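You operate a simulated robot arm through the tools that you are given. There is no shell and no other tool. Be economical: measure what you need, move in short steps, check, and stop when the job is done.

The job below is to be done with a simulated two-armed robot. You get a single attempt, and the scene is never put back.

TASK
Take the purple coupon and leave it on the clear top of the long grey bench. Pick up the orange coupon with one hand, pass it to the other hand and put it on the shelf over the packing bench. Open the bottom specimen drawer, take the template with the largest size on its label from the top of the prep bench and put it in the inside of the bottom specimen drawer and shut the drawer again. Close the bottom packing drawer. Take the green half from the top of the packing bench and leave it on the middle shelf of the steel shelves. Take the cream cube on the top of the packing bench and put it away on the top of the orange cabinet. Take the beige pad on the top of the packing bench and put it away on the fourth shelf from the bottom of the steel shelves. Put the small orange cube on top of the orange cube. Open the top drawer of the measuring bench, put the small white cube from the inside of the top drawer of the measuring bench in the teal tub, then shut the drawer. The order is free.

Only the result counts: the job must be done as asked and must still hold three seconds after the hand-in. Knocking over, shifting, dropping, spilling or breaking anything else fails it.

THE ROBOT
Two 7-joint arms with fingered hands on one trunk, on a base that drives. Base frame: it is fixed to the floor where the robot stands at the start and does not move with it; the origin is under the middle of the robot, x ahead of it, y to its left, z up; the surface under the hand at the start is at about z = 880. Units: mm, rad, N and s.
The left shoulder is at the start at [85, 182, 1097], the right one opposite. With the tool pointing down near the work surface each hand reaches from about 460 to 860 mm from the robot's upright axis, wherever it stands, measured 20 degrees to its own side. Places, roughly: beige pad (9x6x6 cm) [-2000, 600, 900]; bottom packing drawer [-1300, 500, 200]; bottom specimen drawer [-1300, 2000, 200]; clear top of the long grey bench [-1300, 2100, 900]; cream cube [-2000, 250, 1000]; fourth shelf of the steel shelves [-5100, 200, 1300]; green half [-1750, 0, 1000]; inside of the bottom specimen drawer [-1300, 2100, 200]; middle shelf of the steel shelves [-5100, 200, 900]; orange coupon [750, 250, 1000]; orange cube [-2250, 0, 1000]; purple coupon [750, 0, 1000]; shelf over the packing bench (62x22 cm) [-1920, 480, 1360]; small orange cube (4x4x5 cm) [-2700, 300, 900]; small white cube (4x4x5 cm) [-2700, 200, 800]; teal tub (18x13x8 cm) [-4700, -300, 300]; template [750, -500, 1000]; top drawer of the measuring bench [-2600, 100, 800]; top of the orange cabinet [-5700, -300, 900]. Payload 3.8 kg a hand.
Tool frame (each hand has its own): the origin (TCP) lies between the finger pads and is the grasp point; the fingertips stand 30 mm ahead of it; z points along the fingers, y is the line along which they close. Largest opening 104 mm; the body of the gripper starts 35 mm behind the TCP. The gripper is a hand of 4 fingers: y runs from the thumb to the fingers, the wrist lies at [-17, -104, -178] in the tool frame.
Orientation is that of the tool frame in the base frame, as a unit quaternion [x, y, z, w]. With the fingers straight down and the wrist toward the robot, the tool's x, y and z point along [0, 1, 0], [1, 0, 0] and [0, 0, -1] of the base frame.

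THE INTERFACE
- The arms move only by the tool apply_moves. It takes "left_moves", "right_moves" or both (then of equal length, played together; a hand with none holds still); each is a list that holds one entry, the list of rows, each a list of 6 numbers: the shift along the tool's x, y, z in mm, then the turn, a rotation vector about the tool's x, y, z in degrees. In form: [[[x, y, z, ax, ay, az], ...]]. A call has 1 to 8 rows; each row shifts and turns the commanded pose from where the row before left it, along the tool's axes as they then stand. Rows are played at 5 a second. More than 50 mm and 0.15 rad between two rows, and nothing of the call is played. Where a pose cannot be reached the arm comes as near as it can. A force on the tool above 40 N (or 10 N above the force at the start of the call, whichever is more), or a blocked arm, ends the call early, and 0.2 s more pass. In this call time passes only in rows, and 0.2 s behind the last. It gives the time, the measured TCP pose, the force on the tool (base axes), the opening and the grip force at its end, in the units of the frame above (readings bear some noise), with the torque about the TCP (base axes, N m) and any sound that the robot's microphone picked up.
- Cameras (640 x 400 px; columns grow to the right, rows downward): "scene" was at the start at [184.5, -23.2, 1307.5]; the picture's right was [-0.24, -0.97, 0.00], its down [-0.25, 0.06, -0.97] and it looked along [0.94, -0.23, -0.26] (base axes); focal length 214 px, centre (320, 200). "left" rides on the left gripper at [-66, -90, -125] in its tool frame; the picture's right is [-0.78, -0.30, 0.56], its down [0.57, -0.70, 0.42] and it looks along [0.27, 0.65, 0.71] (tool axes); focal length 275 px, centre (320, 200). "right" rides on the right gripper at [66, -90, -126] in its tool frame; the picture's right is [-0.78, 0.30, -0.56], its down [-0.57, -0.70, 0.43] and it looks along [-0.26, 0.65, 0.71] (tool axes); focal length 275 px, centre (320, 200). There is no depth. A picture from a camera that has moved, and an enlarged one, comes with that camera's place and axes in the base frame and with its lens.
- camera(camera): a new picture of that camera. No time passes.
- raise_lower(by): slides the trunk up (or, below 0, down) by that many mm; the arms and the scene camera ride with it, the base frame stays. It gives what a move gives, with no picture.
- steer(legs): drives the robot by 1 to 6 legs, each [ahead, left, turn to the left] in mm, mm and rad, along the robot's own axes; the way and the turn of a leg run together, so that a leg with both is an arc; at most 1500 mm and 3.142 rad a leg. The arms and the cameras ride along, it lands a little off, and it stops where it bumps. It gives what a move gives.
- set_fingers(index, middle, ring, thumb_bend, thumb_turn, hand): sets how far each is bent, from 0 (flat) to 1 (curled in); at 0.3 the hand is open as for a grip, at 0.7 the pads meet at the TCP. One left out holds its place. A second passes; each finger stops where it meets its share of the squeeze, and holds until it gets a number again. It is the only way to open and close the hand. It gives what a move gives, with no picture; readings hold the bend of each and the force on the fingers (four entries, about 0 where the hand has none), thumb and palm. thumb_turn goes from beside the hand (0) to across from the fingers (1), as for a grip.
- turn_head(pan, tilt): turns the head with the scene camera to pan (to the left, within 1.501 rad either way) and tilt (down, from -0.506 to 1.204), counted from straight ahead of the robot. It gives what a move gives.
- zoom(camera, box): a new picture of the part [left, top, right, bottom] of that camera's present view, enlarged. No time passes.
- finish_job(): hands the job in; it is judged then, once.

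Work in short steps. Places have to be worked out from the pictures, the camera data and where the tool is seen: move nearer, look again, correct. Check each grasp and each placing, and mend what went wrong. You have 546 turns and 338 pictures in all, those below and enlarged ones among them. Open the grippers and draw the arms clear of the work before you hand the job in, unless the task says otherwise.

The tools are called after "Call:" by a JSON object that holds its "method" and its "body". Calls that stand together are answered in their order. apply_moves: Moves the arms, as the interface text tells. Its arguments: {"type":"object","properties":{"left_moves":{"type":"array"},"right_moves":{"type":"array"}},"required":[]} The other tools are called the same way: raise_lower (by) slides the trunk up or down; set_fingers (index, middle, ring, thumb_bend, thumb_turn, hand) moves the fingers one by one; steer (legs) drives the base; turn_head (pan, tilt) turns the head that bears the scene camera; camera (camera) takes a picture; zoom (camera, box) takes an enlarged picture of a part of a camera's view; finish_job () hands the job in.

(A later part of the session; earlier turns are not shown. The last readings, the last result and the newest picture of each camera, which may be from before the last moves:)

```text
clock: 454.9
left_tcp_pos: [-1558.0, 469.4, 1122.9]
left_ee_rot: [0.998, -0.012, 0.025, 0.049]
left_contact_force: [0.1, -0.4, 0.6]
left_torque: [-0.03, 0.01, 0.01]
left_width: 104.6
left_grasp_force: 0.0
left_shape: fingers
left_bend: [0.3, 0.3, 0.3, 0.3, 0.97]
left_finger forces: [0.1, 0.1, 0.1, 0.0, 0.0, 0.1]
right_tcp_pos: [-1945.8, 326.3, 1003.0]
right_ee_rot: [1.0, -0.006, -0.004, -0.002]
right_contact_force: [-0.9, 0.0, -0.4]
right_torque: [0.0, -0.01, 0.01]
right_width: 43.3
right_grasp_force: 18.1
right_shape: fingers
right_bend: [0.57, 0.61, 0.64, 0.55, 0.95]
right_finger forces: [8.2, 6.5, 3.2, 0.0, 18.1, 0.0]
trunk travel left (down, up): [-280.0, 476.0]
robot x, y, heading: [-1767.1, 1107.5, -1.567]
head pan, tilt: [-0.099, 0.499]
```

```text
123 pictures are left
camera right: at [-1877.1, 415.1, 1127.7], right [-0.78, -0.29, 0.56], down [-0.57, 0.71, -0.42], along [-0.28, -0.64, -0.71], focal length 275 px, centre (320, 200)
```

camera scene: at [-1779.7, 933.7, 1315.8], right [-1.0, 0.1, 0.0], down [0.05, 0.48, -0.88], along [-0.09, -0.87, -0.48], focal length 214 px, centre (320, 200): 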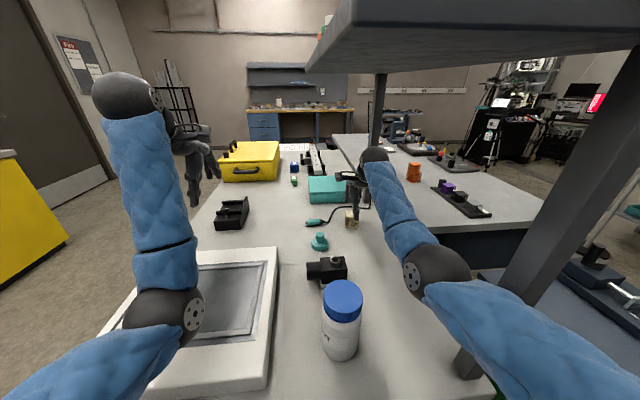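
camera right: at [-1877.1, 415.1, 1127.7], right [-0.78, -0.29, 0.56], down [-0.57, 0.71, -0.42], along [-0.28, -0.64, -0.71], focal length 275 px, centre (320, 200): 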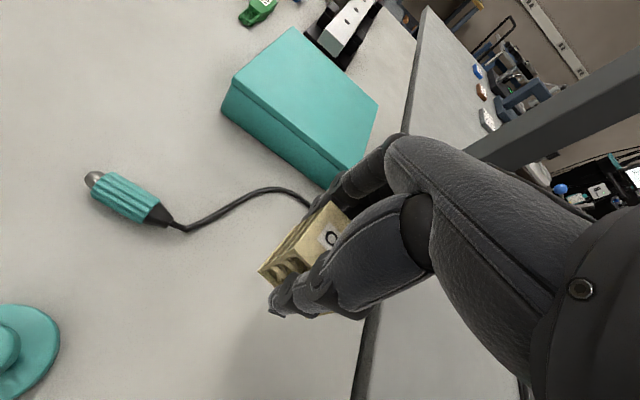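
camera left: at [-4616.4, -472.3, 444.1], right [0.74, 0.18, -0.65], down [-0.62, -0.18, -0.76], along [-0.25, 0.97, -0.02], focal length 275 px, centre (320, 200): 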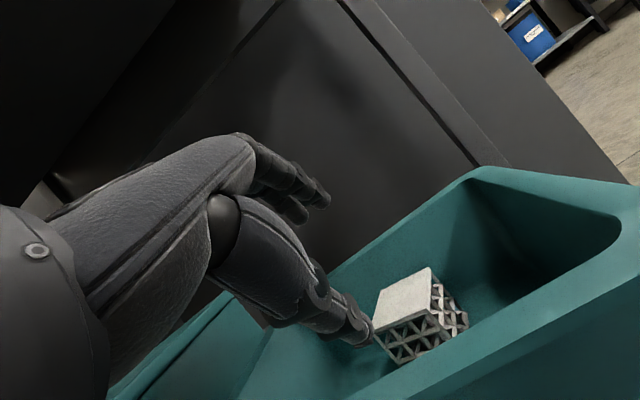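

Cream cube held. I back out, retract the right hand, and drive round to the front of the packing bench for the green half.

Call:
{"method": "steer", "body": {"legs": [[-440, 0, 0]]}}

Call:
{"method": "apply_moves", "body": {"right_moves": [[[0, -40, -20, 0, 0, 0], [0, -40, -20, 0, 0, 0], [0, -40, -20, 0, 0, 0], [0, -40, -20, 0, 0, 0], [0, -30, -20, 0, 0, 0]]]}}

Call:
{"method": "steer", "body": {"legs": [[0, 1117, 0], [1370, 0, 0], [0, 0, -1.575]]}}

Call:
{"method": "raise_lower", "body": {"by": 120}}

Call:
{"method": "turn_head", "body": {"pan": 0.0, "tilt": 0.45}}

Call:
{"method": "camera", "body": {"camera": "scene"}}

```text
clock: 457.6
left_tcp_pos: [-1560.8, 921.9, 1124.4]
left_ee_rot: [0.998, -0.01, 0.027, 0.05]
left_contact_force: [-0.2, -0.4, 0.4]
left_torque: [-0.03, -0.03, 0.03]
left_width: 104.4
left_grasp_force: 0.1
left_shape: fingers
left_bend: [0.3, 0.3, 0.3, 0.3, 0.97]
left_finger forces: [0.0, 0.0, 0.0, 0.0, 0.0, 0.0]
right_tcp_pos: [-1948.2, 776.7, 1002.6]
right_ee_rot: [1.0, -0.004, -0.001, -0.001]
right_contact_force: [0.2, 0.0, -0.1]
right_torque: [-0.01, -0.01, -0.05]
right_width: 43.6
right_grasp_force: 18.1
right_shape: fingers
right_bend: [0.57, 0.61, 0.64, 0.55, 0.95]
right_finger forces: [8.3, 6.4, 3.3, 0.0, 18.0, 0.0]
trunk travel left (down, up): [-280.0, 476.0]
robot x, y, heading: [-1772.2, 1557.5, -1.562]
head pan, tilt: [-0.099, 0.499]
```

```text
clock: 458.8
left_tcp_pos: [-1563.7, 919.2, 1123.9]
left_ee_rot: [0.998, -0.011, 0.028, 0.049]
left_contact_force: [-0.3, -0.4, -0.5]
left_torque: [0.0, -0.03, 0.06]
left_width: 104.4
left_grasp_force: 0.0
left_shape: fingers
left_bend: [0.3, 0.3, 0.3, 0.3, 0.97]
left_finger forces: [0.0, 0.1, 0.0, 0.0, 0.1, 0.0]
right_tcp_pos: [-1950.1, 941.3, 1085.7]
right_ee_rot: [1.0, -0.004, 0.0, -0.003]
right_contact_force: [-0.1, 0.7, -0.6]
right_torque: [-0.01, -0.05, 0.01]
right_width: 43.0
right_grasp_force: 18.1
right_shape: fingers
right_bend: [0.57, 0.62, 0.64, 0.55, 0.95]
right_finger forces: [8.2, 6.3, 3.3, 0.0, 17.6, 0.1]
right hand out of reach, approached as far as the arm can: row 5
trunk travel left (down, up): [-280.0, 476.0]
robot x, y, heading: [-1774.7, 1554.6, -1.561]
head pan, tilt: [-0.099, 0.499]
```

```text
clock: 474.8
left_tcp_pos: [-1289.8, -4.2, 1122.8]
left_ee_rot: [-0.691, 0.721, 0.014, -0.053]
left_contact_force: [-0.3, 0.3, 0.0]
left_torque: [-0.03, 0.01, 0.04]
left_width: 104.5
left_grasp_force: 0.2
left_shape: fingers
left_bend: [0.3, 0.3, 0.3, 0.3, 0.97]
left_finger forces: [0.0, 0.0, 0.1, 0.1, 0.0, 0.0]
right_tcp_pos: [-1260.0, 379.8, 1086.6]
right_ee_rot: [-0.696, 0.718, 0.0, 0.002]
right_contact_force: [0.1, 0.2, -0.6]
right_torque: [-0.01, -0.02, -0.01]
right_width: 42.5
right_grasp_force: 17.0
right_shape: fingers
right_bend: [0.57, 0.62, 0.64, 0.56, 0.95]
right_finger forces: [8.0, 6.1, 3.1, 0.1, 16.9, 0.0]
trunk travel left (down, up): [-280.0, 476.0]
robot x, y, heading: [-651.9, 192.8, 3.122]
head pan, tilt: [-0.099, 0.499]
```

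```text
clock: 476.3
left_tcp_pos: [-1290.8, -4.5, 1243.1]
left_ee_rot: [-0.691, 0.721, 0.015, -0.053]
left_contact_force: [-0.4, 0.1, 0.6]
left_torque: [0.02, 0.0, -0.01]
left_width: 104.3
left_grasp_force: 0.1
left_shape: fingers
left_bend: [0.3, 0.3, 0.3, 0.3, 0.97]
left_finger forces: [0.1, 0.1, 0.1, 0.0, 0.1, 0.0]
right_tcp_pos: [-1259.7, 380.4, 1204.9]
right_ee_rot: [-0.696, 0.718, 0.0, 0.001]
right_contact_force: [-0.4, 0.4, -0.8]
right_torque: [0.0, 0.01, 0.0]
right_width: 42.4
right_grasp_force: 17.1
right_shape: fingers
right_bend: [0.57, 0.62, 0.64, 0.56, 0.95]
right_finger forces: [8.0, 6.1, 3.1, 0.0, 16.9, 0.0]
trunk travel left (down, up): [-400.0, 356.0]
robot x, y, heading: [-648.5, 187.1, 3.125]
head pan, tilt: [-0.099, 0.499]
```

```text
clock: 477.0
left_tcp_pos: [-1289.5, -3.5, 1242.9]
left_ee_rot: [-0.691, 0.721, 0.015, -0.053]
left_contact_force: [0.7, -0.1, -0.9]
left_torque: [-0.02, 0.02, 0.0]
left_width: 104.6
left_grasp_force: 0.1
left_shape: fingers
left_bend: [0.3, 0.3, 0.3, 0.3, 0.97]
left_finger forces: [0.1, 0.0, 0.0, 0.0, 0.0, 0.0]
right_tcp_pos: [-1258.6, 380.8, 1206.8]
right_ee_rot: [-0.696, 0.718, 0.0, 0.001]
right_contact_force: [-0.6, -0.3, -0.1]
right_torque: [-0.01, -0.01, 0.0]
right_width: 42.6
right_grasp_force: 17.4
right_shape: fingers
right_bend: [0.57, 0.62, 0.64, 0.56, 0.95]
right_finger forces: [7.9, 5.9, 3.1, 0.1, 16.8, 0.1]
trunk travel left (down, up): [-400.0, 356.0]
robot x, y, heading: [-648.1, 192.4, 3.124]
head pan, tilt: [0.0, 0.45]
```

```text
122 pictures are left
camera scene: at [-781.5, 193.5, 1441.9], right [0.02, 1.0, 0.0], down [0.44, -0.01, -0.9], along [-0.9, 0.02, -0.44], focal length 214 px, centre (320, 200)
```

scene: 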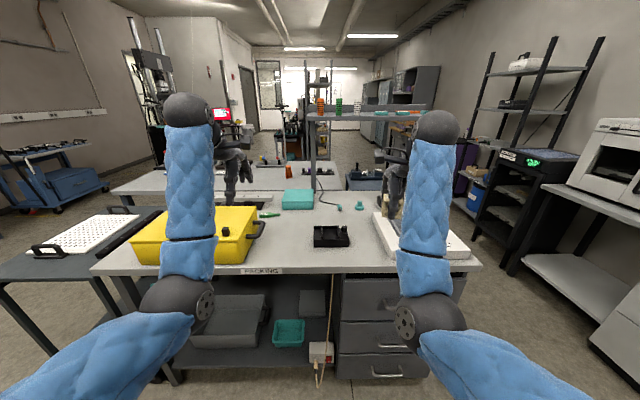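

Call:
{"method": "zoom", "body": {"camera": "scene", "box": [210, 180, 340, 280]}}

```text
4.00 times, centred on (275, 230) of scene
camera zoom: at [-781.5, 193.5, 1441.9], right [0.02, 1.0, 0.0], down [0.44, -0.01, -0.9], along [-0.9, 0.02, -0.44], focal length 858 px, centre (500, 80)
```

zoom: 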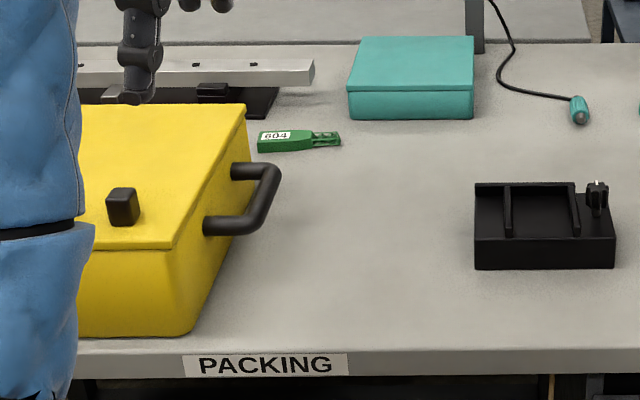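

Green half: centre (-1738, -43), long side along y, next to the yellow case. To keep the arm off the case I approach from the right: robot at (-1000, 330), turned right 0.335, trunk up 70 mm.

Call:
{"method": "raise_lower", "body": {"by": 70}}

Call:
{"method": "steer", "body": {"legs": [[0, -140, -0.335], [330, -100, 0]]}}

Call:
{"method": "turn_head", "body": {"pan": 0.4, "tilt": 0.6}}

Call:
{"method": "camera", "body": {"camera": "scene"}}

Call:
{"method": "camera", "body": {"camera": "left"}}

```text
clock: 478.1
left_tcp_pos: [-1290.0, -3.8, 1313.9]
left_ee_rot: [-0.69, 0.721, 0.014, -0.054]
left_contact_force: [-0.2, -0.8, -0.2]
left_torque: [-0.01, -0.02, 0.0]
left_width: 104.5
left_grasp_force: 0.0
left_shape: fingers
left_bend: [0.3, 0.3, 0.3, 0.3, 0.97]
left_finger forces: [0.0, 0.1, 0.1, 0.0, 0.0, 0.1]
right_tcp_pos: [-1261.1, 382.2, 1275.6]
right_ee_rot: [-0.696, 0.718, 0.0, 0.001]
right_contact_force: [0.7, -0.1, -0.2]
right_torque: [0.0, 0.01, -0.04]
right_width: 42.5
right_grasp_force: 16.9
right_shape: fingers
right_bend: [0.57, 0.62, 0.64, 0.56, 0.95]
right_finger forces: [8.0, 6.0, 3.1, 0.0, 16.8, 0.0]
trunk travel left (down, up): [-470.0, 286.0]
robot x, y, heading: [-652.8, 188.9, 3.117]
head pan, tilt: [0.0, 0.45]
```

```text
clock: 481.4
left_tcp_pos: [-1573.2, 554.5, 1313.7]
left_ee_rot: [-0.565, 0.823, 0.023, -0.051]
left_contact_force: [-0.5, -0.2, 1.1]
left_torque: [-0.02, -0.05, 0.02]
left_width: 104.4
left_grasp_force: 0.1
left_shape: fingers
left_bend: [0.3, 0.3, 0.3, 0.3, 0.97]
left_finger forces: [0.0, 0.1, 0.1, 0.0, 0.0, 0.0]
right_tcp_pos: [-1421.7, 912.1, 1276.2]
right_ee_rot: [-0.57, 0.822, 0.0, 0.001]
right_contact_force: [0.4, 1.0, -0.7]
right_torque: [0.0, -0.02, 0.02]
right_width: 42.2
right_grasp_force: 16.8
right_shape: fingers
right_bend: [0.57, 0.62, 0.64, 0.56, 0.95]
right_finger forces: [8.0, 6.0, 3.1, 0.0, 16.7, 0.1]
trunk travel left (down, up): [-470.0, 286.0]
robot x, y, heading: [-904.1, 537.4, 2.8]
head pan, tilt: [0.0, 0.45]
```

```text
clock: 482.3
left_tcp_pos: [-1572.7, 555.7, 1314.0]
left_ee_rot: [-0.565, 0.823, 0.024, -0.049]
left_contact_force: [-0.9, 0.8, -0.2]
left_torque: [0.03, -0.01, -0.04]
left_width: 104.6
left_grasp_force: 0.2
left_shape: fingers
left_bend: [0.3, 0.3, 0.3, 0.3, 0.97]
left_finger forces: [0.0, 0.0, 0.0, 0.1, 0.1, 0.0]
right_tcp_pos: [-1420.9, 911.8, 1276.9]
right_ee_rot: [-0.57, 0.821, 0.0, 0.001]
right_contact_force: [1.1, 0.2, -0.7]
right_torque: [0.0, 0.01, 0.0]
right_width: 42.2
right_grasp_force: 16.9
right_shape: fingers
right_bend: [0.57, 0.62, 0.64, 0.56, 0.95]
right_finger forces: [8.0, 6.0, 3.1, 0.1, 16.8, 0.0]
trunk travel left (down, up): [-470.0, 286.0]
robot x, y, heading: [-904.5, 533.7, 2.8]
head pan, tilt: [0.4, 0.6]
```

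```text
120 pictures are left
camera scene: at [-1015.4, 540.1, 1498.9], right [-0.06, 1.0, 0.0], down [0.56, 0.03, -0.83], along [-0.82, -0.05, -0.56], focal length 214 px, centre (320, 200)
```

scene: 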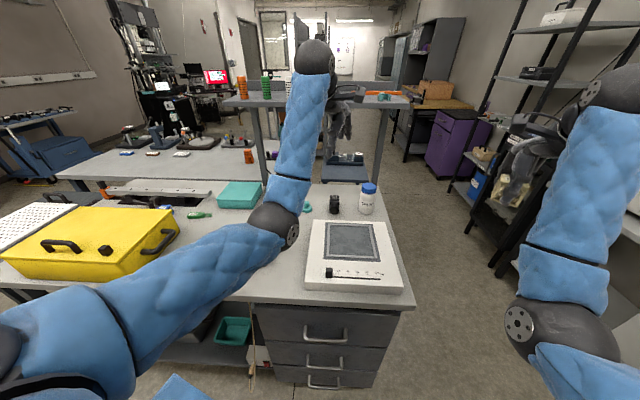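

```text
119 pictures are left
camera left: at [-1452.2, 585.7, 1425.8], right [0.49, 0.61, -0.63], down [0.4, -0.79, -0.46], along [-0.77, -0.03, -0.63], focal length 275 px, centre (320, 200)
```

left: 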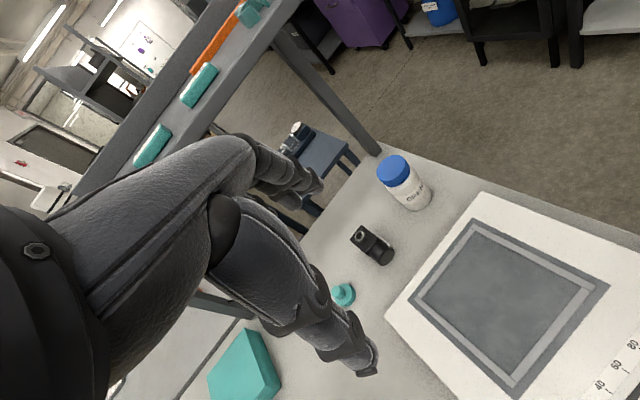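

I correct the base position to about (-1000, 330).

Call:
{"method": "steer", "body": {"legs": [[15, 225, 0]]}}

Call:
{"method": "apply_moves", "body": {"left_moves": [[[30, 0, 20, -3, 1, 6.5], [30, 0, 20, -3, 1, 6.5], [40, 0, 20, 0, 0, 6.5], [40, 0, 20, 0, 0, 0], [40, 0, 25, 0, 0, 0], [40, 0, 25, 0, 0, 0], [40, 0, 25, 0, 0, 0], [40, 0, 25, 0, 0, 0]]]}}

Call:
{"method": "camera", "body": {"camera": "left"}}

Call:
{"method": "camera", "body": {"camera": "scene"}}

```text
clock: 484.0
left_tcp_pos: [-1662.0, 349.1, 1314.4]
left_ee_rot: [-0.565, 0.823, 0.025, -0.05]
left_contact_force: [0.9, -0.2, 0.1]
left_torque: [0.05, 0.01, -0.04]
left_width: 104.5
left_grasp_force: 0.0
left_shape: fingers
left_bend: [0.3, 0.3, 0.3, 0.3, 0.97]
left_finger forces: [0.1, 0.1, 0.0, 0.0, 0.0, 0.1]
right_tcp_pos: [-1510.7, 705.7, 1276.8]
right_ee_rot: [-0.572, 0.82, 0.0, 0.002]
right_contact_force: [0.1, -0.5, 0.2]
right_torque: [0.05, 0.0, -0.01]
right_width: 42.1
right_grasp_force: 16.7
right_shape: fingers
right_bend: [0.57, 0.62, 0.64, 0.56, 0.95]
right_finger forces: [8.0, 6.0, 3.1, 0.0, 16.8, 0.0]
trunk travel left (down, up): [-470.0, 286.0]
robot x, y, heading: [-989.0, 338.0, 2.804]
head pan, tilt: [0.4, 0.6]
```

```text
clock: 485.8
left_tcp_pos: [-1830.5, 130.9, 1181.7]
left_ee_rot: [-0.415, 0.903, 0.047, -0.1]
left_contact_force: [-0.3, 0.4, 0.1]
left_torque: [0.04, -0.01, -0.05]
left_width: 104.7
left_grasp_force: 0.0
left_shape: fingers
left_bend: [0.3, 0.3, 0.3, 0.3, 0.97]
left_finger forces: [0.1, 0.0, 0.0, 0.0, 0.0, 0.0]
left hand out of reach, approached as far as the arm can: row 7, 8
right_tcp_pos: [-1509.7, 705.9, 1277.0]
right_ee_rot: [-0.571, 0.821, 0.0, 0.001]
right_contact_force: [0.0, 0.0, 0.4]
right_torque: [0.0, 0.03, 0.03]
right_width: 42.3
right_grasp_force: 17.0
right_shape: fingers
right_bend: [0.57, 0.62, 0.64, 0.56, 0.95]
right_finger forces: [8.0, 6.0, 3.0, 0.0, 16.7, 0.0]
trunk travel left (down, up): [-470.0, 286.0]
robot x, y, heading: [-991.1, 331.0, 2.804]
head pan, tilt: [0.4, 0.6]
```

```text
118 pictures are left
camera left: at [-1694.3, 120.9, 1279.3], right [0.59, 0.4, -0.7], down [0.06, -0.89, -0.45], along [-0.81, 0.22, -0.55], focal length 275 px, centre (320, 200)
```

left: 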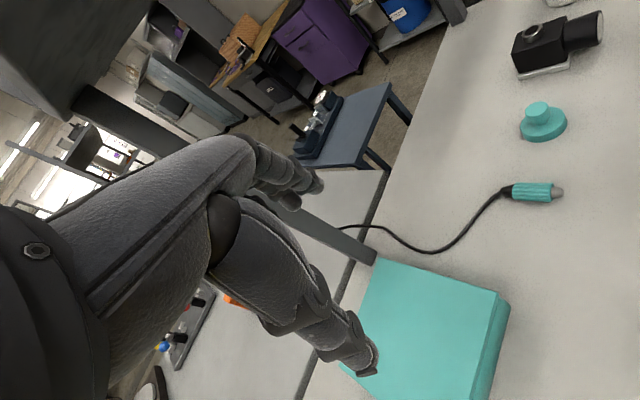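

```text
117 pictures are left
camera scene: at [-1104.3, 335.5, 1498.8], right [-0.06, 1.0, 0.0], down [0.56, 0.03, -0.82], along [-0.82, -0.05, -0.57], focal length 214 px, centre (320, 200)
```

scene: 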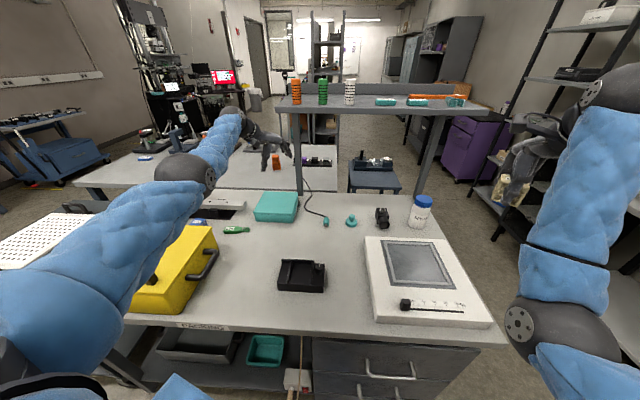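

I turned the tool the wrong way; I rotate it back by 41° (and level it), then move over the green half.

Call:
{"method": "apply_moves", "body": {"left_moves": [[[0, -15, 0, 1.9, -1.6, -8], [0, -15, 0, 1.9, -1.6, -8], [0, -15, 0, 1.9, -1.6, -8], [0, -15, 0, 1.9, -1.6, -8], [0, -15, 0, 1.9, -1.6, -8]]]}}

Call:
{"method": "apply_moves", "body": {"left_moves": [[[35, -5, 0, 0, 0, 0], [35, -5, 0, 0, 0, 0], [35, -5, 0, 0, 0, 0], [35, 0, 0, 0, 0, 0], [35, 0, 0, 0, 0, 0]]]}}

Call:
{"method": "camera", "body": {"camera": "left"}}

Call:
{"method": "camera", "body": {"camera": "scene"}}

```text
clock: 487.0
left_tcp_pos: [-1763.8, 100.7, 1173.2]
left_ee_rot: [-0.702, 0.712, 0.032, 0.019]
left_contact_force: [0.9, 0.2, 0.2]
left_torque: [0.03, 0.05, 0.02]
left_width: 104.6
left_grasp_force: 0.0
left_shape: fingers
left_bend: [0.3, 0.3, 0.3, 0.3, 0.97]
left_finger forces: [0.1, 0.0, 0.0, 0.0, 0.0, 0.1]
right_tcp_pos: [-1511.6, 705.8, 1276.5]
right_ee_rot: [-0.571, 0.821, 0.0, 0.002]
right_contact_force: [-0.9, -0.6, 0.0]
right_torque: [0.01, 0.0, -0.01]
right_width: 42.5
right_grasp_force: 16.9
right_shape: fingers
right_bend: [0.57, 0.62, 0.64, 0.56, 0.95]
right_finger forces: [8.0, 6.0, 3.1, 0.0, 16.9, 0.0]
trunk travel left (down, up): [-470.0, 286.0]
robot x, y, heading: [-994.0, 333.6, 2.797]
head pan, tilt: [0.4, 0.6]
```

```text
clock: 488.2
left_tcp_pos: [-1751.9, -74.8, 1160.0]
left_ee_rot: [-0.701, 0.712, 0.033, 0.019]
left_contact_force: [0.2, -0.3, 0.4]
left_torque: [0.0, -0.01, 0.03]
left_width: 104.3
left_grasp_force: 0.1
left_shape: fingers
left_bend: [0.3, 0.3, 0.3, 0.3, 0.97]
left_finger forces: [0.1, 0.0, 0.0, 0.0, 0.0, 0.0]
right_tcp_pos: [-1510.1, 706.1, 1276.5]
right_ee_rot: [-0.571, 0.821, 0.0, 0.001]
right_contact_force: [0.8, 0.1, -1.1]
right_torque: [0.03, 0.01, -0.03]
right_width: 42.5
right_grasp_force: 16.5
right_shape: fingers
right_bend: [0.57, 0.62, 0.64, 0.56, 0.95]
right_finger forces: [8.0, 5.9, 3.1, 0.0, 16.8, 0.0]
trunk travel left (down, up): [-470.0, 286.0]
robot x, y, heading: [-990.2, 333.2, 2.8]
head pan, tilt: [0.4, 0.6]
```

```text
116 pictures are left
camera left: at [-1659.2, -19.8, 1287.3], right [0.3, 0.81, -0.51], down [0.68, -0.55, -0.48], along [-0.67, -0.2, -0.72], focal length 275 px, centre (320, 200)
```

left: 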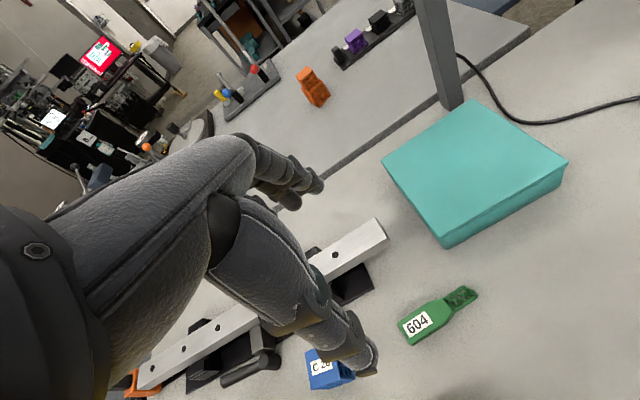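

```text
115 pictures are left
camera scene: at [-1103.7, 334.7, 1498.9], right [-0.06, 1.0, 0.0], down [0.56, 0.03, -0.82], along [-0.82, -0.05, -0.57], focal length 214 px, centre (320, 200)
```

scene: 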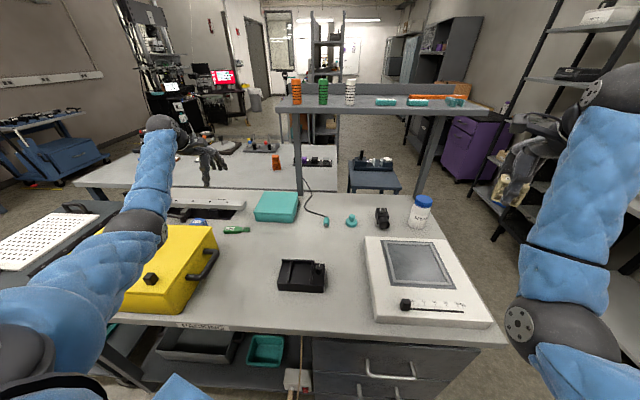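

Green half at (-1748, -48), wide part around y ≈ -65. I narrow the opening, level the tool and lower partway, watching the elbow over the yellow case.

Call:
{"method": "set_fingers", "body": {"hand": "left", "index": 0.42, "middle": 0.42, "ring": 0.42, "thumb_bend": 0.42}}

Call:
{"method": "apply_moves", "body": {"left_moves": [[[-10, -4, 20, 1.1, 4.2, 0], [0, 0, 40, 0, 0, 0], [0, 0, 40, 0, 0, 0]]]}}

Call:
{"method": "zoom", "body": {"camera": "scene", "box": [60, 90, 300, 330]}}

```text
clock: 489.2
left_tcp_pos: [-1751.5, -73.2, 1159.9]
left_ee_rot: [-0.701, 0.712, 0.031, 0.018]
left_contact_force: [-0.2, 0.3, -0.2]
left_torque: [-0.01, 0.01, 0.01]
left_width: 75.2
left_grasp_force: 0.1
left_shape: fingers
left_bend: [0.42, 0.42, 0.42, 0.42, 0.97]
left_finger forces: [0.0, 0.0, 0.1, 0.0, 0.1, 0.1]
right_tcp_pos: [-1509.4, 706.5, 1276.0]
right_ee_rot: [-0.571, 0.821, 0.0, 0.001]
right_contact_force: [-0.2, -0.1, 0.1]
right_torque: [0.01, -0.02, -0.01]
right_width: 42.6
right_grasp_force: 17.3
right_shape: fingers
right_bend: [0.57, 0.62, 0.64, 0.56, 0.95]
right_finger forces: [8.0, 5.9, 3.1, 0.0, 16.8, 0.0]
trunk travel left (down, up): [-470.0, 286.0]
robot x, y, heading: [-990.7, 332.2, 2.804]
head pan, tilt: [0.4, 0.6]
```

```text
clock: 490.0
left_tcp_pos: [-1749.0, -61.9, 1061.2]
left_ee_rot: [-0.702, 0.712, -0.001, -0.002]
left_contact_force: [0.1, -0.4, -0.6]
left_torque: [0.03, -0.02, -0.02]
left_width: 74.9
left_grasp_force: 0.1
left_shape: fingers
left_bend: [0.42, 0.42, 0.42, 0.42, 0.97]
left_finger forces: [0.0, 0.0, 0.0, 0.0, 0.1, 0.0]
right_tcp_pos: [-1509.8, 706.9, 1276.1]
right_ee_rot: [-0.571, 0.821, -0.001, 0.001]
right_contact_force: [-0.5, 0.0, -0.8]
right_torque: [0.0, -0.02, -0.02]
right_width: 42.3
right_grasp_force: 17.1
right_shape: fingers
right_bend: [0.57, 0.62, 0.64, 0.56, 0.95]
right_finger forces: [8.1, 5.9, 3.1, 0.1, 16.8, 0.0]
trunk travel left (down, up): [-470.0, 286.0]
robot x, y, heading: [-990.7, 331.5, 2.8]
head pan, tilt: [0.4, 0.6]
```

```text
1.67 times, centred on (180, 210) of scene
camera zoom: at [-1104.3, 335.7, 1498.8], right [-0.06, 1.0, 0.0], down [0.56, 0.03, -0.82], along [-0.82, -0.05, -0.57], focal length 358 px, centre (553, 183)
```

zoom: 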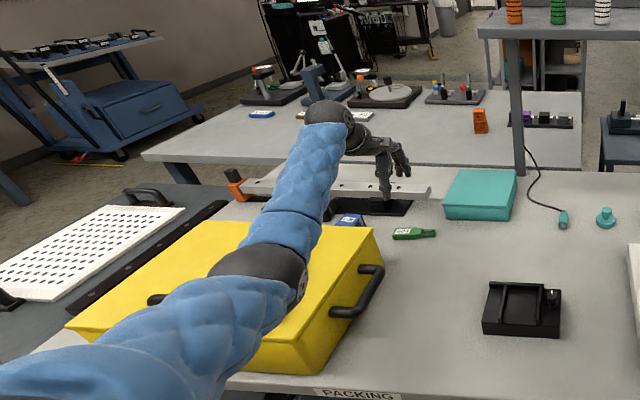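

To keep the forearm clear of the case I shift the robot 46 mm left, raise the trunk 40 mm, re-centre the hand and lower.

Call:
{"method": "steer", "body": {"legs": [[5, 46, 0]]}}

Call:
{"method": "raise_lower", "body": {"by": 40}}

Call:
{"method": "apply_moves", "body": {"left_moves": [[[-42, -20, 0, 0, 0, 0], [0, 0, 40, 0, 0, 0], [0, 0, 40, 0, 0, 0], [0, 0, 40, 0, 0, 0]]]}}

Call:
{"method": "camera", "body": {"camera": "left"}}

Call:
{"method": "zoom", "body": {"camera": "scene", "box": [60, 90, 300, 330]}}

```text
clock: 490.9
left_tcp_pos: [-1770.0, -105.1, 1060.2]
left_ee_rot: [-0.7, 0.714, 0.0, -0.001]
left_contact_force: [-0.8, -1.1, 0.2]
left_torque: [0.02, 0.01, -0.02]
left_width: 74.9
left_grasp_force: 0.0
left_shape: fingers
left_bend: [0.42, 0.42, 0.42, 0.42, 0.97]
left_finger forces: [0.1, 0.0, 0.0, 0.0, 0.1, 0.0]
right_tcp_pos: [-1530.9, 662.8, 1276.0]
right_ee_rot: [-0.571, 0.821, 0.0, 0.002]
right_contact_force: [0.4, -0.8, -0.6]
right_torque: [0.04, -0.04, -0.03]
right_width: 42.3
right_grasp_force: 17.1
right_shape: fingers
right_bend: [0.57, 0.62, 0.64, 0.56, 0.95]
right_finger forces: [8.0, 5.9, 3.1, 0.1, 16.8, 0.0]
trunk travel left (down, up): [-470.0, 286.0]
robot x, y, heading: [-1013.4, 289.3, 2.803]
head pan, tilt: [0.4, 0.6]
```

```text
clock: 491.7
left_tcp_pos: [-1768.5, -102.0, 1100.9]
left_ee_rot: [-0.701, 0.714, -0.001, -0.001]
left_contact_force: [-0.6, -0.3, 0.2]
left_torque: [0.02, -0.03, 0.03]
left_width: 75.0
left_grasp_force: 0.0
left_shape: fingers
left_bend: [0.42, 0.42, 0.42, 0.42, 0.97]
left_finger forces: [0.0, 0.0, 0.1, 0.1, 0.0, 0.0]
right_tcp_pos: [-1528.9, 666.3, 1315.7]
right_ee_rot: [-0.571, 0.821, -0.001, 0.002]
right_contact_force: [0.6, -0.3, -1.0]
right_torque: [0.01, -0.01, 0.03]
right_width: 42.6
right_grasp_force: 17.3
right_shape: fingers
right_bend: [0.57, 0.62, 0.64, 0.56, 0.95]
right_finger forces: [8.0, 5.9, 3.0, 0.0, 16.8, 0.0]
trunk travel left (down, up): [-510.0, 246.0]
robot x, y, heading: [-1012.6, 292.0, 2.803]
head pan, tilt: [0.4, 0.6]
```

```text
clock: 492.7
left_tcp_pos: [-1748.2, -59.4, 981.1]
left_ee_rot: [-0.701, 0.714, -0.001, -0.002]
left_contact_force: [-0.2, 1.0, -0.3]
left_torque: [0.0, 0.01, 0.03]
left_width: 75.1
left_grasp_force: 0.1
left_shape: fingers
left_bend: [0.42, 0.42, 0.42, 0.42, 0.97]
left_finger forces: [0.1, 0.1, 0.0, 0.0, 0.1, 0.1]
right_tcp_pos: [-1530.4, 664.9, 1316.8]
right_ee_rot: [-0.572, 0.821, 0.0, 0.002]
right_contact_force: [0.2, 0.8, -0.9]
right_torque: [0.02, 0.01, -0.01]
right_width: 42.6
right_grasp_force: 16.9
right_shape: fingers
right_bend: [0.57, 0.62, 0.64, 0.56, 0.95]
right_finger forces: [8.0, 5.9, 3.1, 0.0, 16.9, 0.0]
trunk travel left (down, up): [-510.0, 246.0]
robot x, y, heading: [-1013.0, 292.1, 2.798]
head pan, tilt: [0.4, 0.6]
```

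```text
113 pictures are left
camera left: at [-1657.5, 4.3, 1107.0], right [0.31, 0.77, -0.56], down [0.69, -0.59, -0.42], along [-0.65, -0.26, -0.71], focal length 275 px, centre (320, 200)
```

left: 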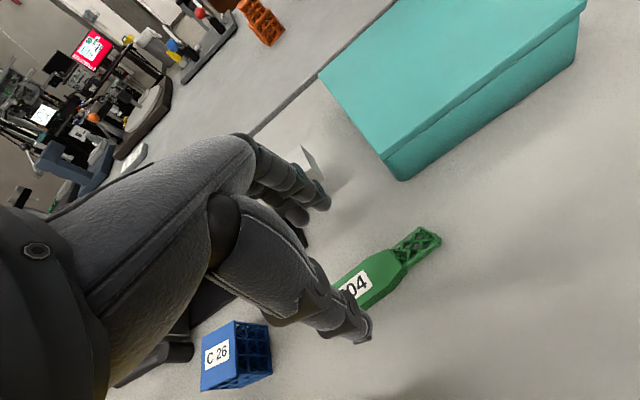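

```text
1.67 times, centred on (180, 210) of scene
camera zoom: at [-1119.1, 292.2, 1539.0], right [-0.06, 1.0, 0.0], down [0.56, 0.03, -0.82], along [-0.82, -0.05, -0.57], focal length 358 px, centre (553, 183)
```

zoom: 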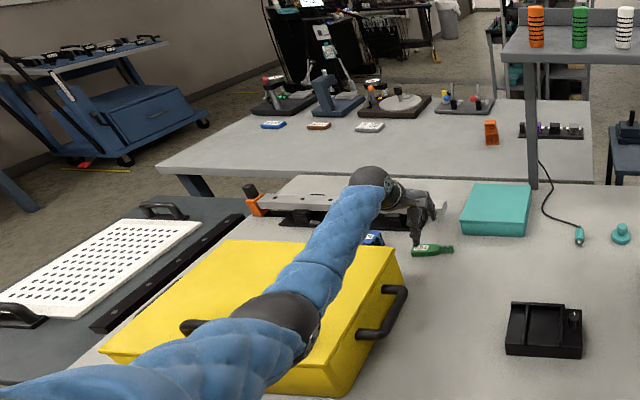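

The arm is well above the case. I lower onto the green half and close.

Call:
{"method": "apply_moves", "body": {"left_moves": [[[0, 0, 35, 0, 0, 0], [0, 0, 25, 0, 0, 0], [0, 0, 8, 0, 0, 0]]]}}

Call:
{"method": "set_fingers", "body": {"hand": "left", "index": 0.74, "middle": 0.74, "ring": 0.74, "thumb_bend": 0.74}}

Call:
{"method": "camera", "body": {"camera": "left"}}

```text
clock: 493.5
left_tcp_pos: [-1748.9, -60.0, 914.1]
left_ee_rot: [-0.701, 0.713, 0.0, -0.002]
left_contact_force: [0.3, -0.4, 1.5]
left_torque: [0.03, 0.02, -0.02]
left_width: 75.2
left_grasp_force: 0.6
left_shape: fingers
left_bend: [0.42, 0.42, 0.42, 0.42, 0.97]
left_finger forces: [0.0, 0.7, 0.0, 0.0, 0.0, 0.0]
right_tcp_pos: [-1530.0, 665.3, 1316.9]
right_ee_rot: [-0.571, 0.821, 0.0, 0.001]
right_contact_force: [-0.3, 0.3, -0.7]
right_torque: [0.01, 0.0, 0.01]
right_width: 42.5
right_grasp_force: 16.6
right_shape: fingers
right_bend: [0.57, 0.62, 0.64, 0.56, 0.95]
right_finger forces: [8.0, 5.8, 3.1, 0.1, 16.8, 0.0]
trunk travel left (down, up): [-510.0, 246.0]
robot x, y, heading: [-1011.2, 291.9, 2.802]
head pan, tilt: [0.4, 0.6]
```

```text
clock: 494.5
left_tcp_pos: [-1749.2, -60.5, 914.9]
left_ee_rot: [-0.701, 0.714, -0.002, -0.002]
left_contact_force: [-1.1, 0.0, 2.6]
left_torque: [0.05, 0.01, 0.01]
left_width: 27.0
left_grasp_force: 19.4
left_shape: fingers
left_bend: [0.71, 0.72, 0.73, 0.6, 0.94]
left_finger forces: [12.0, 6.1, 2.4, 0.0, 19.1, 0.1]
right_tcp_pos: [-1529.0, 665.2, 1316.6]
right_ee_rot: [-0.571, 0.821, -0.001, 0.001]
right_contact_force: [-1.4, 0.4, 0.4]
right_torque: [-0.01, -0.01, 0.0]
right_width: 42.3
right_grasp_force: 16.7
right_shape: fingers
right_bend: [0.57, 0.62, 0.64, 0.56, 0.95]
right_finger forces: [8.0, 5.8, 3.1, 0.0, 16.8, 0.0]
trunk travel left (down, up): [-510.0, 246.0]
robot x, y, heading: [-1012.2, 289.3, 2.803]
head pan, tilt: [0.4, 0.6]
```

```text
111 pictures are left
camera left: at [-1657.8, 3.4, 1039.4], right [0.31, 0.77, -0.56], down [0.69, -0.59, -0.42], along [-0.65, -0.26, -0.71], focal length 275 px, centre (320, 200)
```

left: 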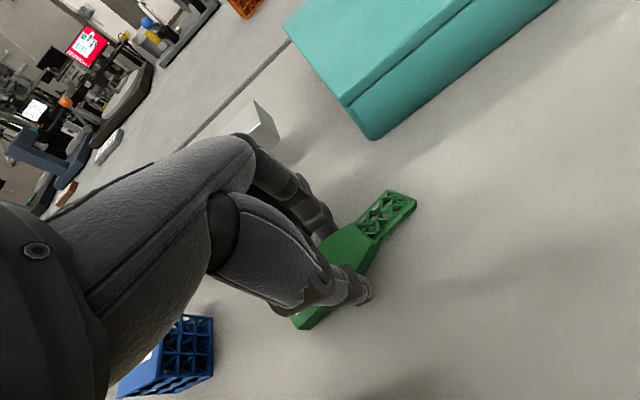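

Gripped firmly (27 mm). I lift and check.

Call:
{"method": "apply_moves", "body": {"left_moves": [[[0, 0, -15, 0, 0, 0], [0, 0, -30, 0, 0, 0], [0, 0, -45, 0, 0, 0], [0, 0, -45, 0, 0, 0], [0, 0, -45, 0, 0, 0], [0, 0, -40, 0, 0, 0]]]}}

Call:
{"method": "camera", "body": {"camera": "left"}}

```text
clock: 495.9
left_tcp_pos: [-1749.6, -61.1, 1134.3]
left_ee_rot: [-0.701, 0.713, -0.002, -0.001]
left_contact_force: [0.5, -0.1, -0.2]
left_torque: [-0.02, -0.01, -0.03]
left_width: 26.8
left_grasp_force: 19.5
left_shape: fingers
left_bend: [0.72, 0.72, 0.73, 0.6, 0.94]
left_finger forces: [10.8, 6.1, 2.6, 0.0, 19.6, 0.0]
right_tcp_pos: [-1529.2, 665.5, 1316.1]
right_ee_rot: [-0.572, 0.82, 0.0, 0.001]
right_contact_force: [0.2, 0.2, -0.9]
right_torque: [0.01, -0.02, 0.01]
right_width: 42.5
right_grasp_force: 16.9
right_shape: fingers
right_bend: [0.57, 0.62, 0.64, 0.56, 0.95]
right_finger forces: [8.1, 5.9, 3.1, 0.0, 16.8, 0.1]
trunk travel left (down, up): [-510.0, 246.0]
robot x, y, heading: [-1013.0, 289.9, 2.803]
head pan, tilt: [0.4, 0.6]
```

```text
110 pictures are left
camera left: at [-1659.1, 2.6, 1259.0], right [0.31, 0.77, -0.56], down [0.69, -0.59, -0.42], along [-0.65, -0.26, -0.71], focal length 275 px, centre (320, 200)
```

left: 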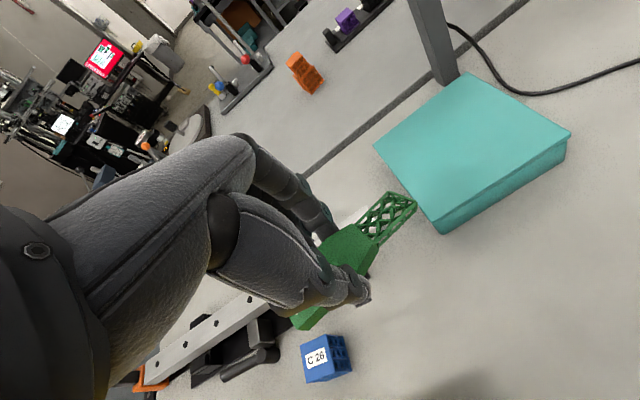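

Green half held. I back off and drive round the north side to the steel shelves.

Call:
{"method": "steer", "body": {"legs": [[-380, 0, 0.34], [0, -1250, 0], [1450, 0, 0], [700, 100, 0], [1000, 120, 0], [1080, 0, 0]]}}

Call:
{"method": "turn_head", "body": {"pan": 0.8, "tilt": 0.4}}

Call:
{"method": "camera", "body": {"camera": "scene"}}

```text
clock: 524.2
left_tcp_pos: [-5431.1, 531.8, 1133.0]
left_ee_rot: [0.819, -0.574, 0.001, 0.001]
left_contact_force: [-0.4, -0.1, 0.2]
left_torque: [0.02, 0.01, -0.04]
left_width: 26.9
left_grasp_force: 19.2
left_shape: fingers
left_bend: [0.72, 0.73, 0.73, 0.59, 0.93]
left_finger forces: [10.5, 6.9, 1.6, 0.1, 19.0, 0.0]
right_tcp_pos: [-5485.2, 1289.0, 1317.0]
right_ee_rot: [0.711, -0.704, 0.0, -0.002]
right_contact_force: [-0.7, -0.6, -0.3]
right_torque: [-0.02, -0.01, 0.01]
right_width: 42.2
right_grasp_force: 17.1
right_shape: fingers
right_bend: [0.57, 0.62, 0.64, 0.56, 0.95]
right_finger forces: [7.9, 5.9, 3.1, 0.1, 16.8, 0.0]
trunk travel left (down, up): [-510.0, 246.0]
robot x, y, heading: [-4866.4, 1127.3, -3.116]
head pan, tilt: [0.4, 0.6]
```

```text
clock: 525.1
left_tcp_pos: [-5432.5, 531.7, 1133.1]
left_ee_rot: [0.819, -0.574, 0.002, 0.001]
left_contact_force: [0.0, 0.0, 0.3]
left_torque: [-0.02, 0.01, -0.01]
left_width: 26.9
left_grasp_force: 19.4
left_shape: fingers
left_bend: [0.72, 0.73, 0.73, 0.59, 0.93]
left_finger forces: [10.4, 6.9, 1.7, 0.0, 18.9, 0.1]
right_tcp_pos: [-5483.9, 1288.5, 1316.1]
right_ee_rot: [0.711, -0.703, 0.0, 0.0]
right_contact_force: [-0.3, 0.1, 0.5]
right_torque: [0.0, 0.0, -0.01]
right_width: 42.4
right_grasp_force: 16.9
right_shape: fingers
right_bend: [0.57, 0.62, 0.64, 0.56, 0.95]
right_finger forces: [8.0, 5.8, 3.0, 0.0, 16.7, 0.1]
trunk travel left (down, up): [-510.0, 246.0]
robot x, y, heading: [-4863.8, 1126.0, -3.116]
head pan, tilt: [0.799, 0.4]
```

```text
109 pictures are left
camera scene: at [-4950.8, 1056.5, 1557.2], right [-0.73, 0.68, 0.0], down [0.27, 0.29, -0.92], along [-0.63, -0.68, -0.39], focal length 214 px, centre (320, 200)
```

scene: 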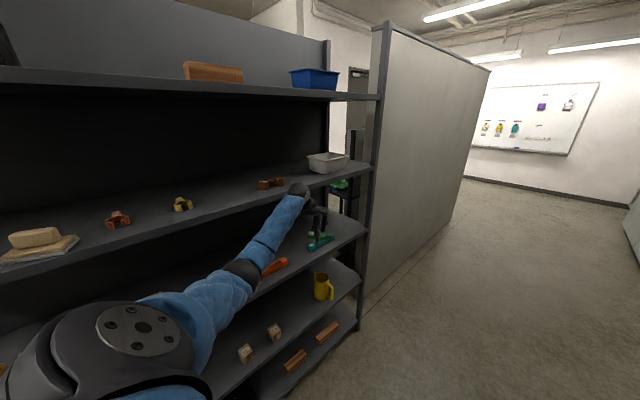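

The left hand is rather far out to the left; I bring it in and restore its yaw before turning toward the shelves.

Call:
{"method": "apply_moves", "body": {"left_moves": [[[-44, -18, 0, 0, 0, 3], [-44, -18, 0, 0, 0, 3], [-44, -18, 0, 0, 0, 3], [-44, -18, 0, 0, 0, 3], [-44, -18, 0, 0, 0, 3], [-44, -18, 0, 0, 0, 3], [-40, -18, 0, 0, 0, 1]]]}}

Call:
{"method": "steer", "body": {"legs": [[-70, -130, 0], [0, 0, 1.55]]}}

Call:
{"method": "turn_head", "body": {"pan": 0.0, "tilt": 0.5}}

Call:
{"method": "camera", "body": {"camera": "scene"}}

```text
clock: 526.7
left_tcp_pos: [-5365.4, 854.5, 1132.9]
left_ee_rot: [0.713, -0.701, 0.002, 0.001]
left_contact_force: [-0.7, 0.7, 0.0]
left_torque: [0.0, -0.02, 0.01]
left_width: 26.9
left_grasp_force: 18.4
left_shape: fingers
left_bend: [0.72, 0.73, 0.73, 0.59, 0.93]
left_finger forces: [10.1, 6.7, 1.6, 0.0, 18.4, 0.1]
right_tcp_pos: [-5486.1, 1290.1, 1316.9]
right_ee_rot: [0.711, -0.704, 0.0, -0.002]
right_contact_force: [1.1, -0.7, -1.7]
right_torque: [-0.03, 0.01, -0.01]
right_width: 42.3
right_grasp_force: 16.7
right_shape: fingers
right_bend: [0.57, 0.62, 0.64, 0.56, 0.95]
right_finger forces: [7.9, 5.9, 3.1, 0.1, 16.7, 0.0]
trunk travel left (down, up): [-510.0, 246.0]
robot x, y, heading: [-4868.0, 1121.9, -3.117]
head pan, tilt: [0.799, 0.4]
```

```text
clock: 531.9
left_tcp_pos: [-4537.6, 755.3, 1133.9]
left_ee_rot: [1.0, 0.001, 0.002, 0.0]
left_contact_force: [-0.5, 0.1, -0.4]
left_torque: [0.0, -0.02, -0.01]
left_width: 26.6
left_grasp_force: 17.3
left_shape: fingers
left_bend: [0.72, 0.73, 0.73, 0.59, 0.93]
left_finger forces: [9.8, 6.1, 1.7, 0.1, 17.5, 0.0]
right_tcp_pos: [-4976.4, 644.3, 1316.6]
right_ee_rot: [1.0, -0.003, -0.001, 0.0]
right_contact_force: [0.5, 0.2, -0.1]
right_torque: [0.0, 0.01, -0.01]
right_width: 41.8
right_grasp_force: 16.5
right_shape: fingers
right_bend: [0.57, 0.62, 0.65, 0.56, 0.95]
right_finger forces: [7.7, 5.6, 3.0, 0.0, 16.1, 0.0]
trunk travel left (down, up): [-510.0, 246.0]
robot x, y, heading: [-4800.0, 1260.0, -1.565]
head pan, tilt: [0.799, 0.4]
```

```text
clock: 533.0
left_tcp_pos: [-4537.6, 754.7, 1133.1]
left_ee_rot: [1.0, -0.001, 0.002, 0.0]
left_contact_force: [-0.6, 0.6, 0.1]
left_torque: [-0.03, 0.01, 0.0]
left_width: 26.8
left_grasp_force: 17.7
left_shape: fingers
left_bend: [0.72, 0.73, 0.73, 0.59, 0.93]
left_finger forces: [9.9, 6.0, 1.8, 0.0, 17.5, 0.0]
right_tcp_pos: [-4974.3, 643.3, 1317.5]
right_ee_rot: [1.0, -0.004, -0.001, -0.001]
right_contact_force: [-0.4, 0.1, 0.3]
right_torque: [-0.01, -0.02, 0.02]
right_width: 41.7
right_grasp_force: 15.8
right_shape: fingers
right_bend: [0.57, 0.62, 0.65, 0.56, 0.95]
right_finger forces: [7.8, 5.6, 3.0, 0.0, 16.1, 0.0]
trunk travel left (down, up): [-510.0, 246.0]
robot x, y, heading: [-4802.1, 1259.6, -1.563]
head pan, tilt: [0.0, 0.499]
```

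```text
108 pictures are left
camera scene: at [-4799.9, 1146.0, 1548.1], right [-1.0, -0.01, 0.0], down [0.0, 0.48, -0.88], along [0.01, -0.88, -0.48], focal length 214 px, centre (320, 200)
```

scene: 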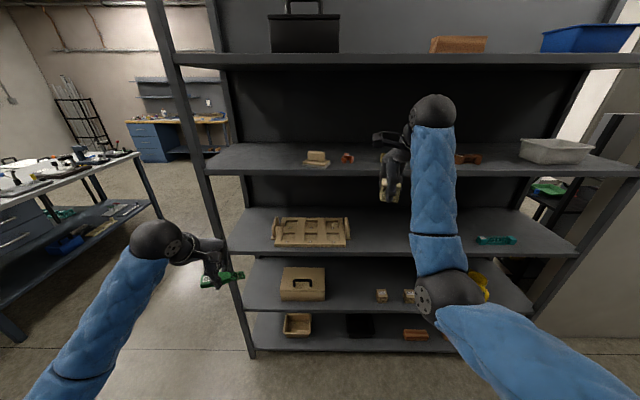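

The middle board is free between the tray and the bars (x ≈ -4970…-5200). I lower the trunk 170 mm, move the robot right, and bring the left hand in front of that gap.

Call:
{"method": "raise_lower", "body": {"by": -170}}

Call:
{"method": "steer", "body": {"legs": [[40, -406, -0.006]]}}

Call:
{"method": "apply_moves", "body": {"left_moves": [[[-28, 20, 0, 0, 0, 0], [-28, 20, 0, 0, 0, 0], [-28, 20, 0, 0, 0, 0], [-28, 20, 0, 0, 0, 0], [-28, 20, 0, 0, 0, 0], [-25, 20, 0, 0, 0, 0]]]}}

Call:
{"method": "camera", "body": {"camera": "left"}}

Call:
{"method": "camera", "body": {"camera": "scene"}}

```text
clock: 534.9
left_tcp_pos: [-4536.1, 757.1, 964.1]
left_ee_rot: [1.0, 0.001, 0.002, 0.0]
left_contact_force: [0.5, 0.1, 0.3]
left_torque: [-0.01, 0.0, 0.02]
left_width: 26.9
left_grasp_force: 17.4
left_shape: fingers
left_bend: [0.72, 0.73, 0.73, 0.59, 0.93]
left_finger forces: [9.8, 5.9, 1.8, 0.0, 17.5, 0.0]
right_tcp_pos: [-4975.5, 644.2, 1146.9]
right_ee_rot: [1.0, -0.004, -0.001, 0.0]
right_contact_force: [-0.3, -0.4, -0.4]
right_torque: [-0.04, 0.0, -0.01]
right_width: 41.7
right_grasp_force: 16.4
right_shape: fingers
right_bend: [0.57, 0.62, 0.65, 0.56, 0.95]
right_finger forces: [7.6, 5.6, 3.1, 0.1, 16.0, 0.1]
trunk travel left (down, up): [-340.0, 416.0]
robot x, y, heading: [-4801.2, 1257.4, -1.559]
head pan, tilt: [0.0, 0.499]
```

```text
clock: 537.4
left_tcp_pos: [-4948.3, 711.5, 962.4]
left_ee_rot: [1.0, -0.007, 0.001, 0.0]
left_contact_force: [0.2, 0.5, -0.9]
left_torque: [0.04, -0.03, 0.03]
left_width: 26.4
left_grasp_force: 17.3
left_shape: fingers
left_bend: [0.72, 0.73, 0.73, 0.59, 0.93]
left_finger forces: [9.8, 6.0, 1.7, 0.0, 17.5, 0.1]
right_tcp_pos: [-5387.9, 604.2, 1146.0]
right_ee_rot: [1.0, -0.01, -0.001, -0.001]
right_contact_force: [-0.4, 0.4, 0.2]
right_torque: [-0.01, -0.05, -0.01]
right_width: 41.6
right_grasp_force: 16.5
right_shape: fingers
right_bend: [0.57, 0.62, 0.65, 0.56, 0.95]
right_finger forces: [7.7, 5.6, 3.0, 0.0, 16.0, 0.1]
trunk travel left (down, up): [-340.0, 416.0]
robot x, y, heading: [-5204.7, 1215.7, -1.577]
head pan, tilt: [0.0, 0.499]
```

```text
clock: 538.8
left_tcp_pos: [-5116.1, 595.8, 961.9]
left_ee_rot: [1.0, -0.007, 0.003, 0.0]
left_contact_force: [-0.1, 0.1, 0.2]
left_torque: [0.02, 0.02, -0.01]
left_width: 26.5
left_grasp_force: 17.0
left_shape: fingers
left_bend: [0.72, 0.73, 0.73, 0.59, 0.93]
left_finger forces: [9.9, 5.6, 1.8, 0.1, 17.4, 0.1]
right_tcp_pos: [-5388.8, 604.4, 1145.4]
right_ee_rot: [1.0, -0.011, -0.001, -0.001]
right_contact_force: [-0.2, -0.4, -0.5]
right_torque: [0.0, -0.02, 0.01]
right_width: 41.8
right_grasp_force: 15.8
right_shape: fingers
right_bend: [0.57, 0.62, 0.65, 0.56, 0.95]
right_finger forces: [7.7, 5.6, 3.0, 0.0, 16.0, 0.0]
trunk travel left (down, up): [-340.0, 416.0]
robot x, y, heading: [-5206.1, 1216.3, -1.574]
head pan, tilt: [0.0, 0.499]
```

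```text
107 pictures are left
camera left: at [-5181.5, 686.0, 1085.8], right [-0.77, 0.31, -0.56], down [0.58, 0.69, -0.42], along [0.26, -0.65, -0.71], focal length 275 px, centre (320, 200)
```

left: 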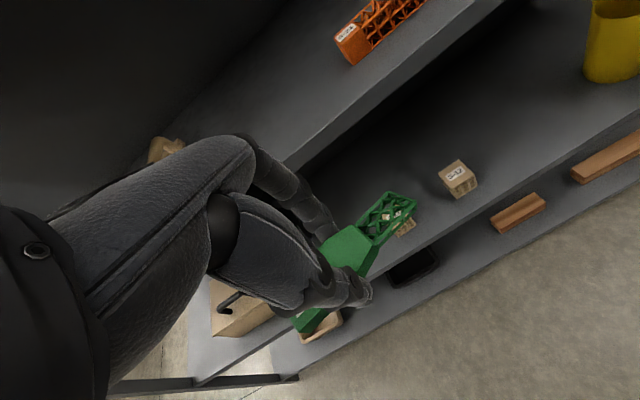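

```text
106 pictures are left
camera scene: at [-5206.1, 1067.4, 1376.8], right [-1.0, 0.01, 0.0], down [0.0, 0.48, -0.88], along [-0.01, -0.88, -0.48], focal length 214 px, centre (320, 200)
```

scene: 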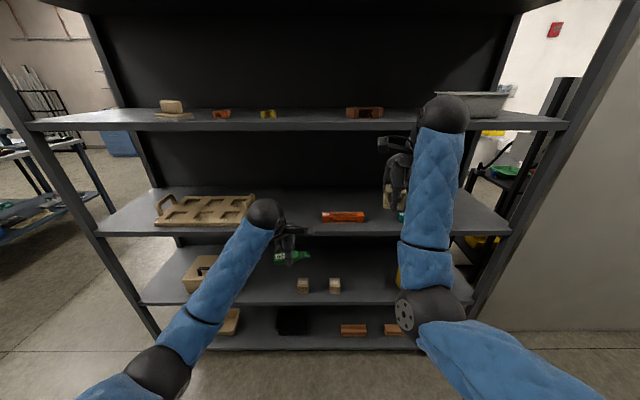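

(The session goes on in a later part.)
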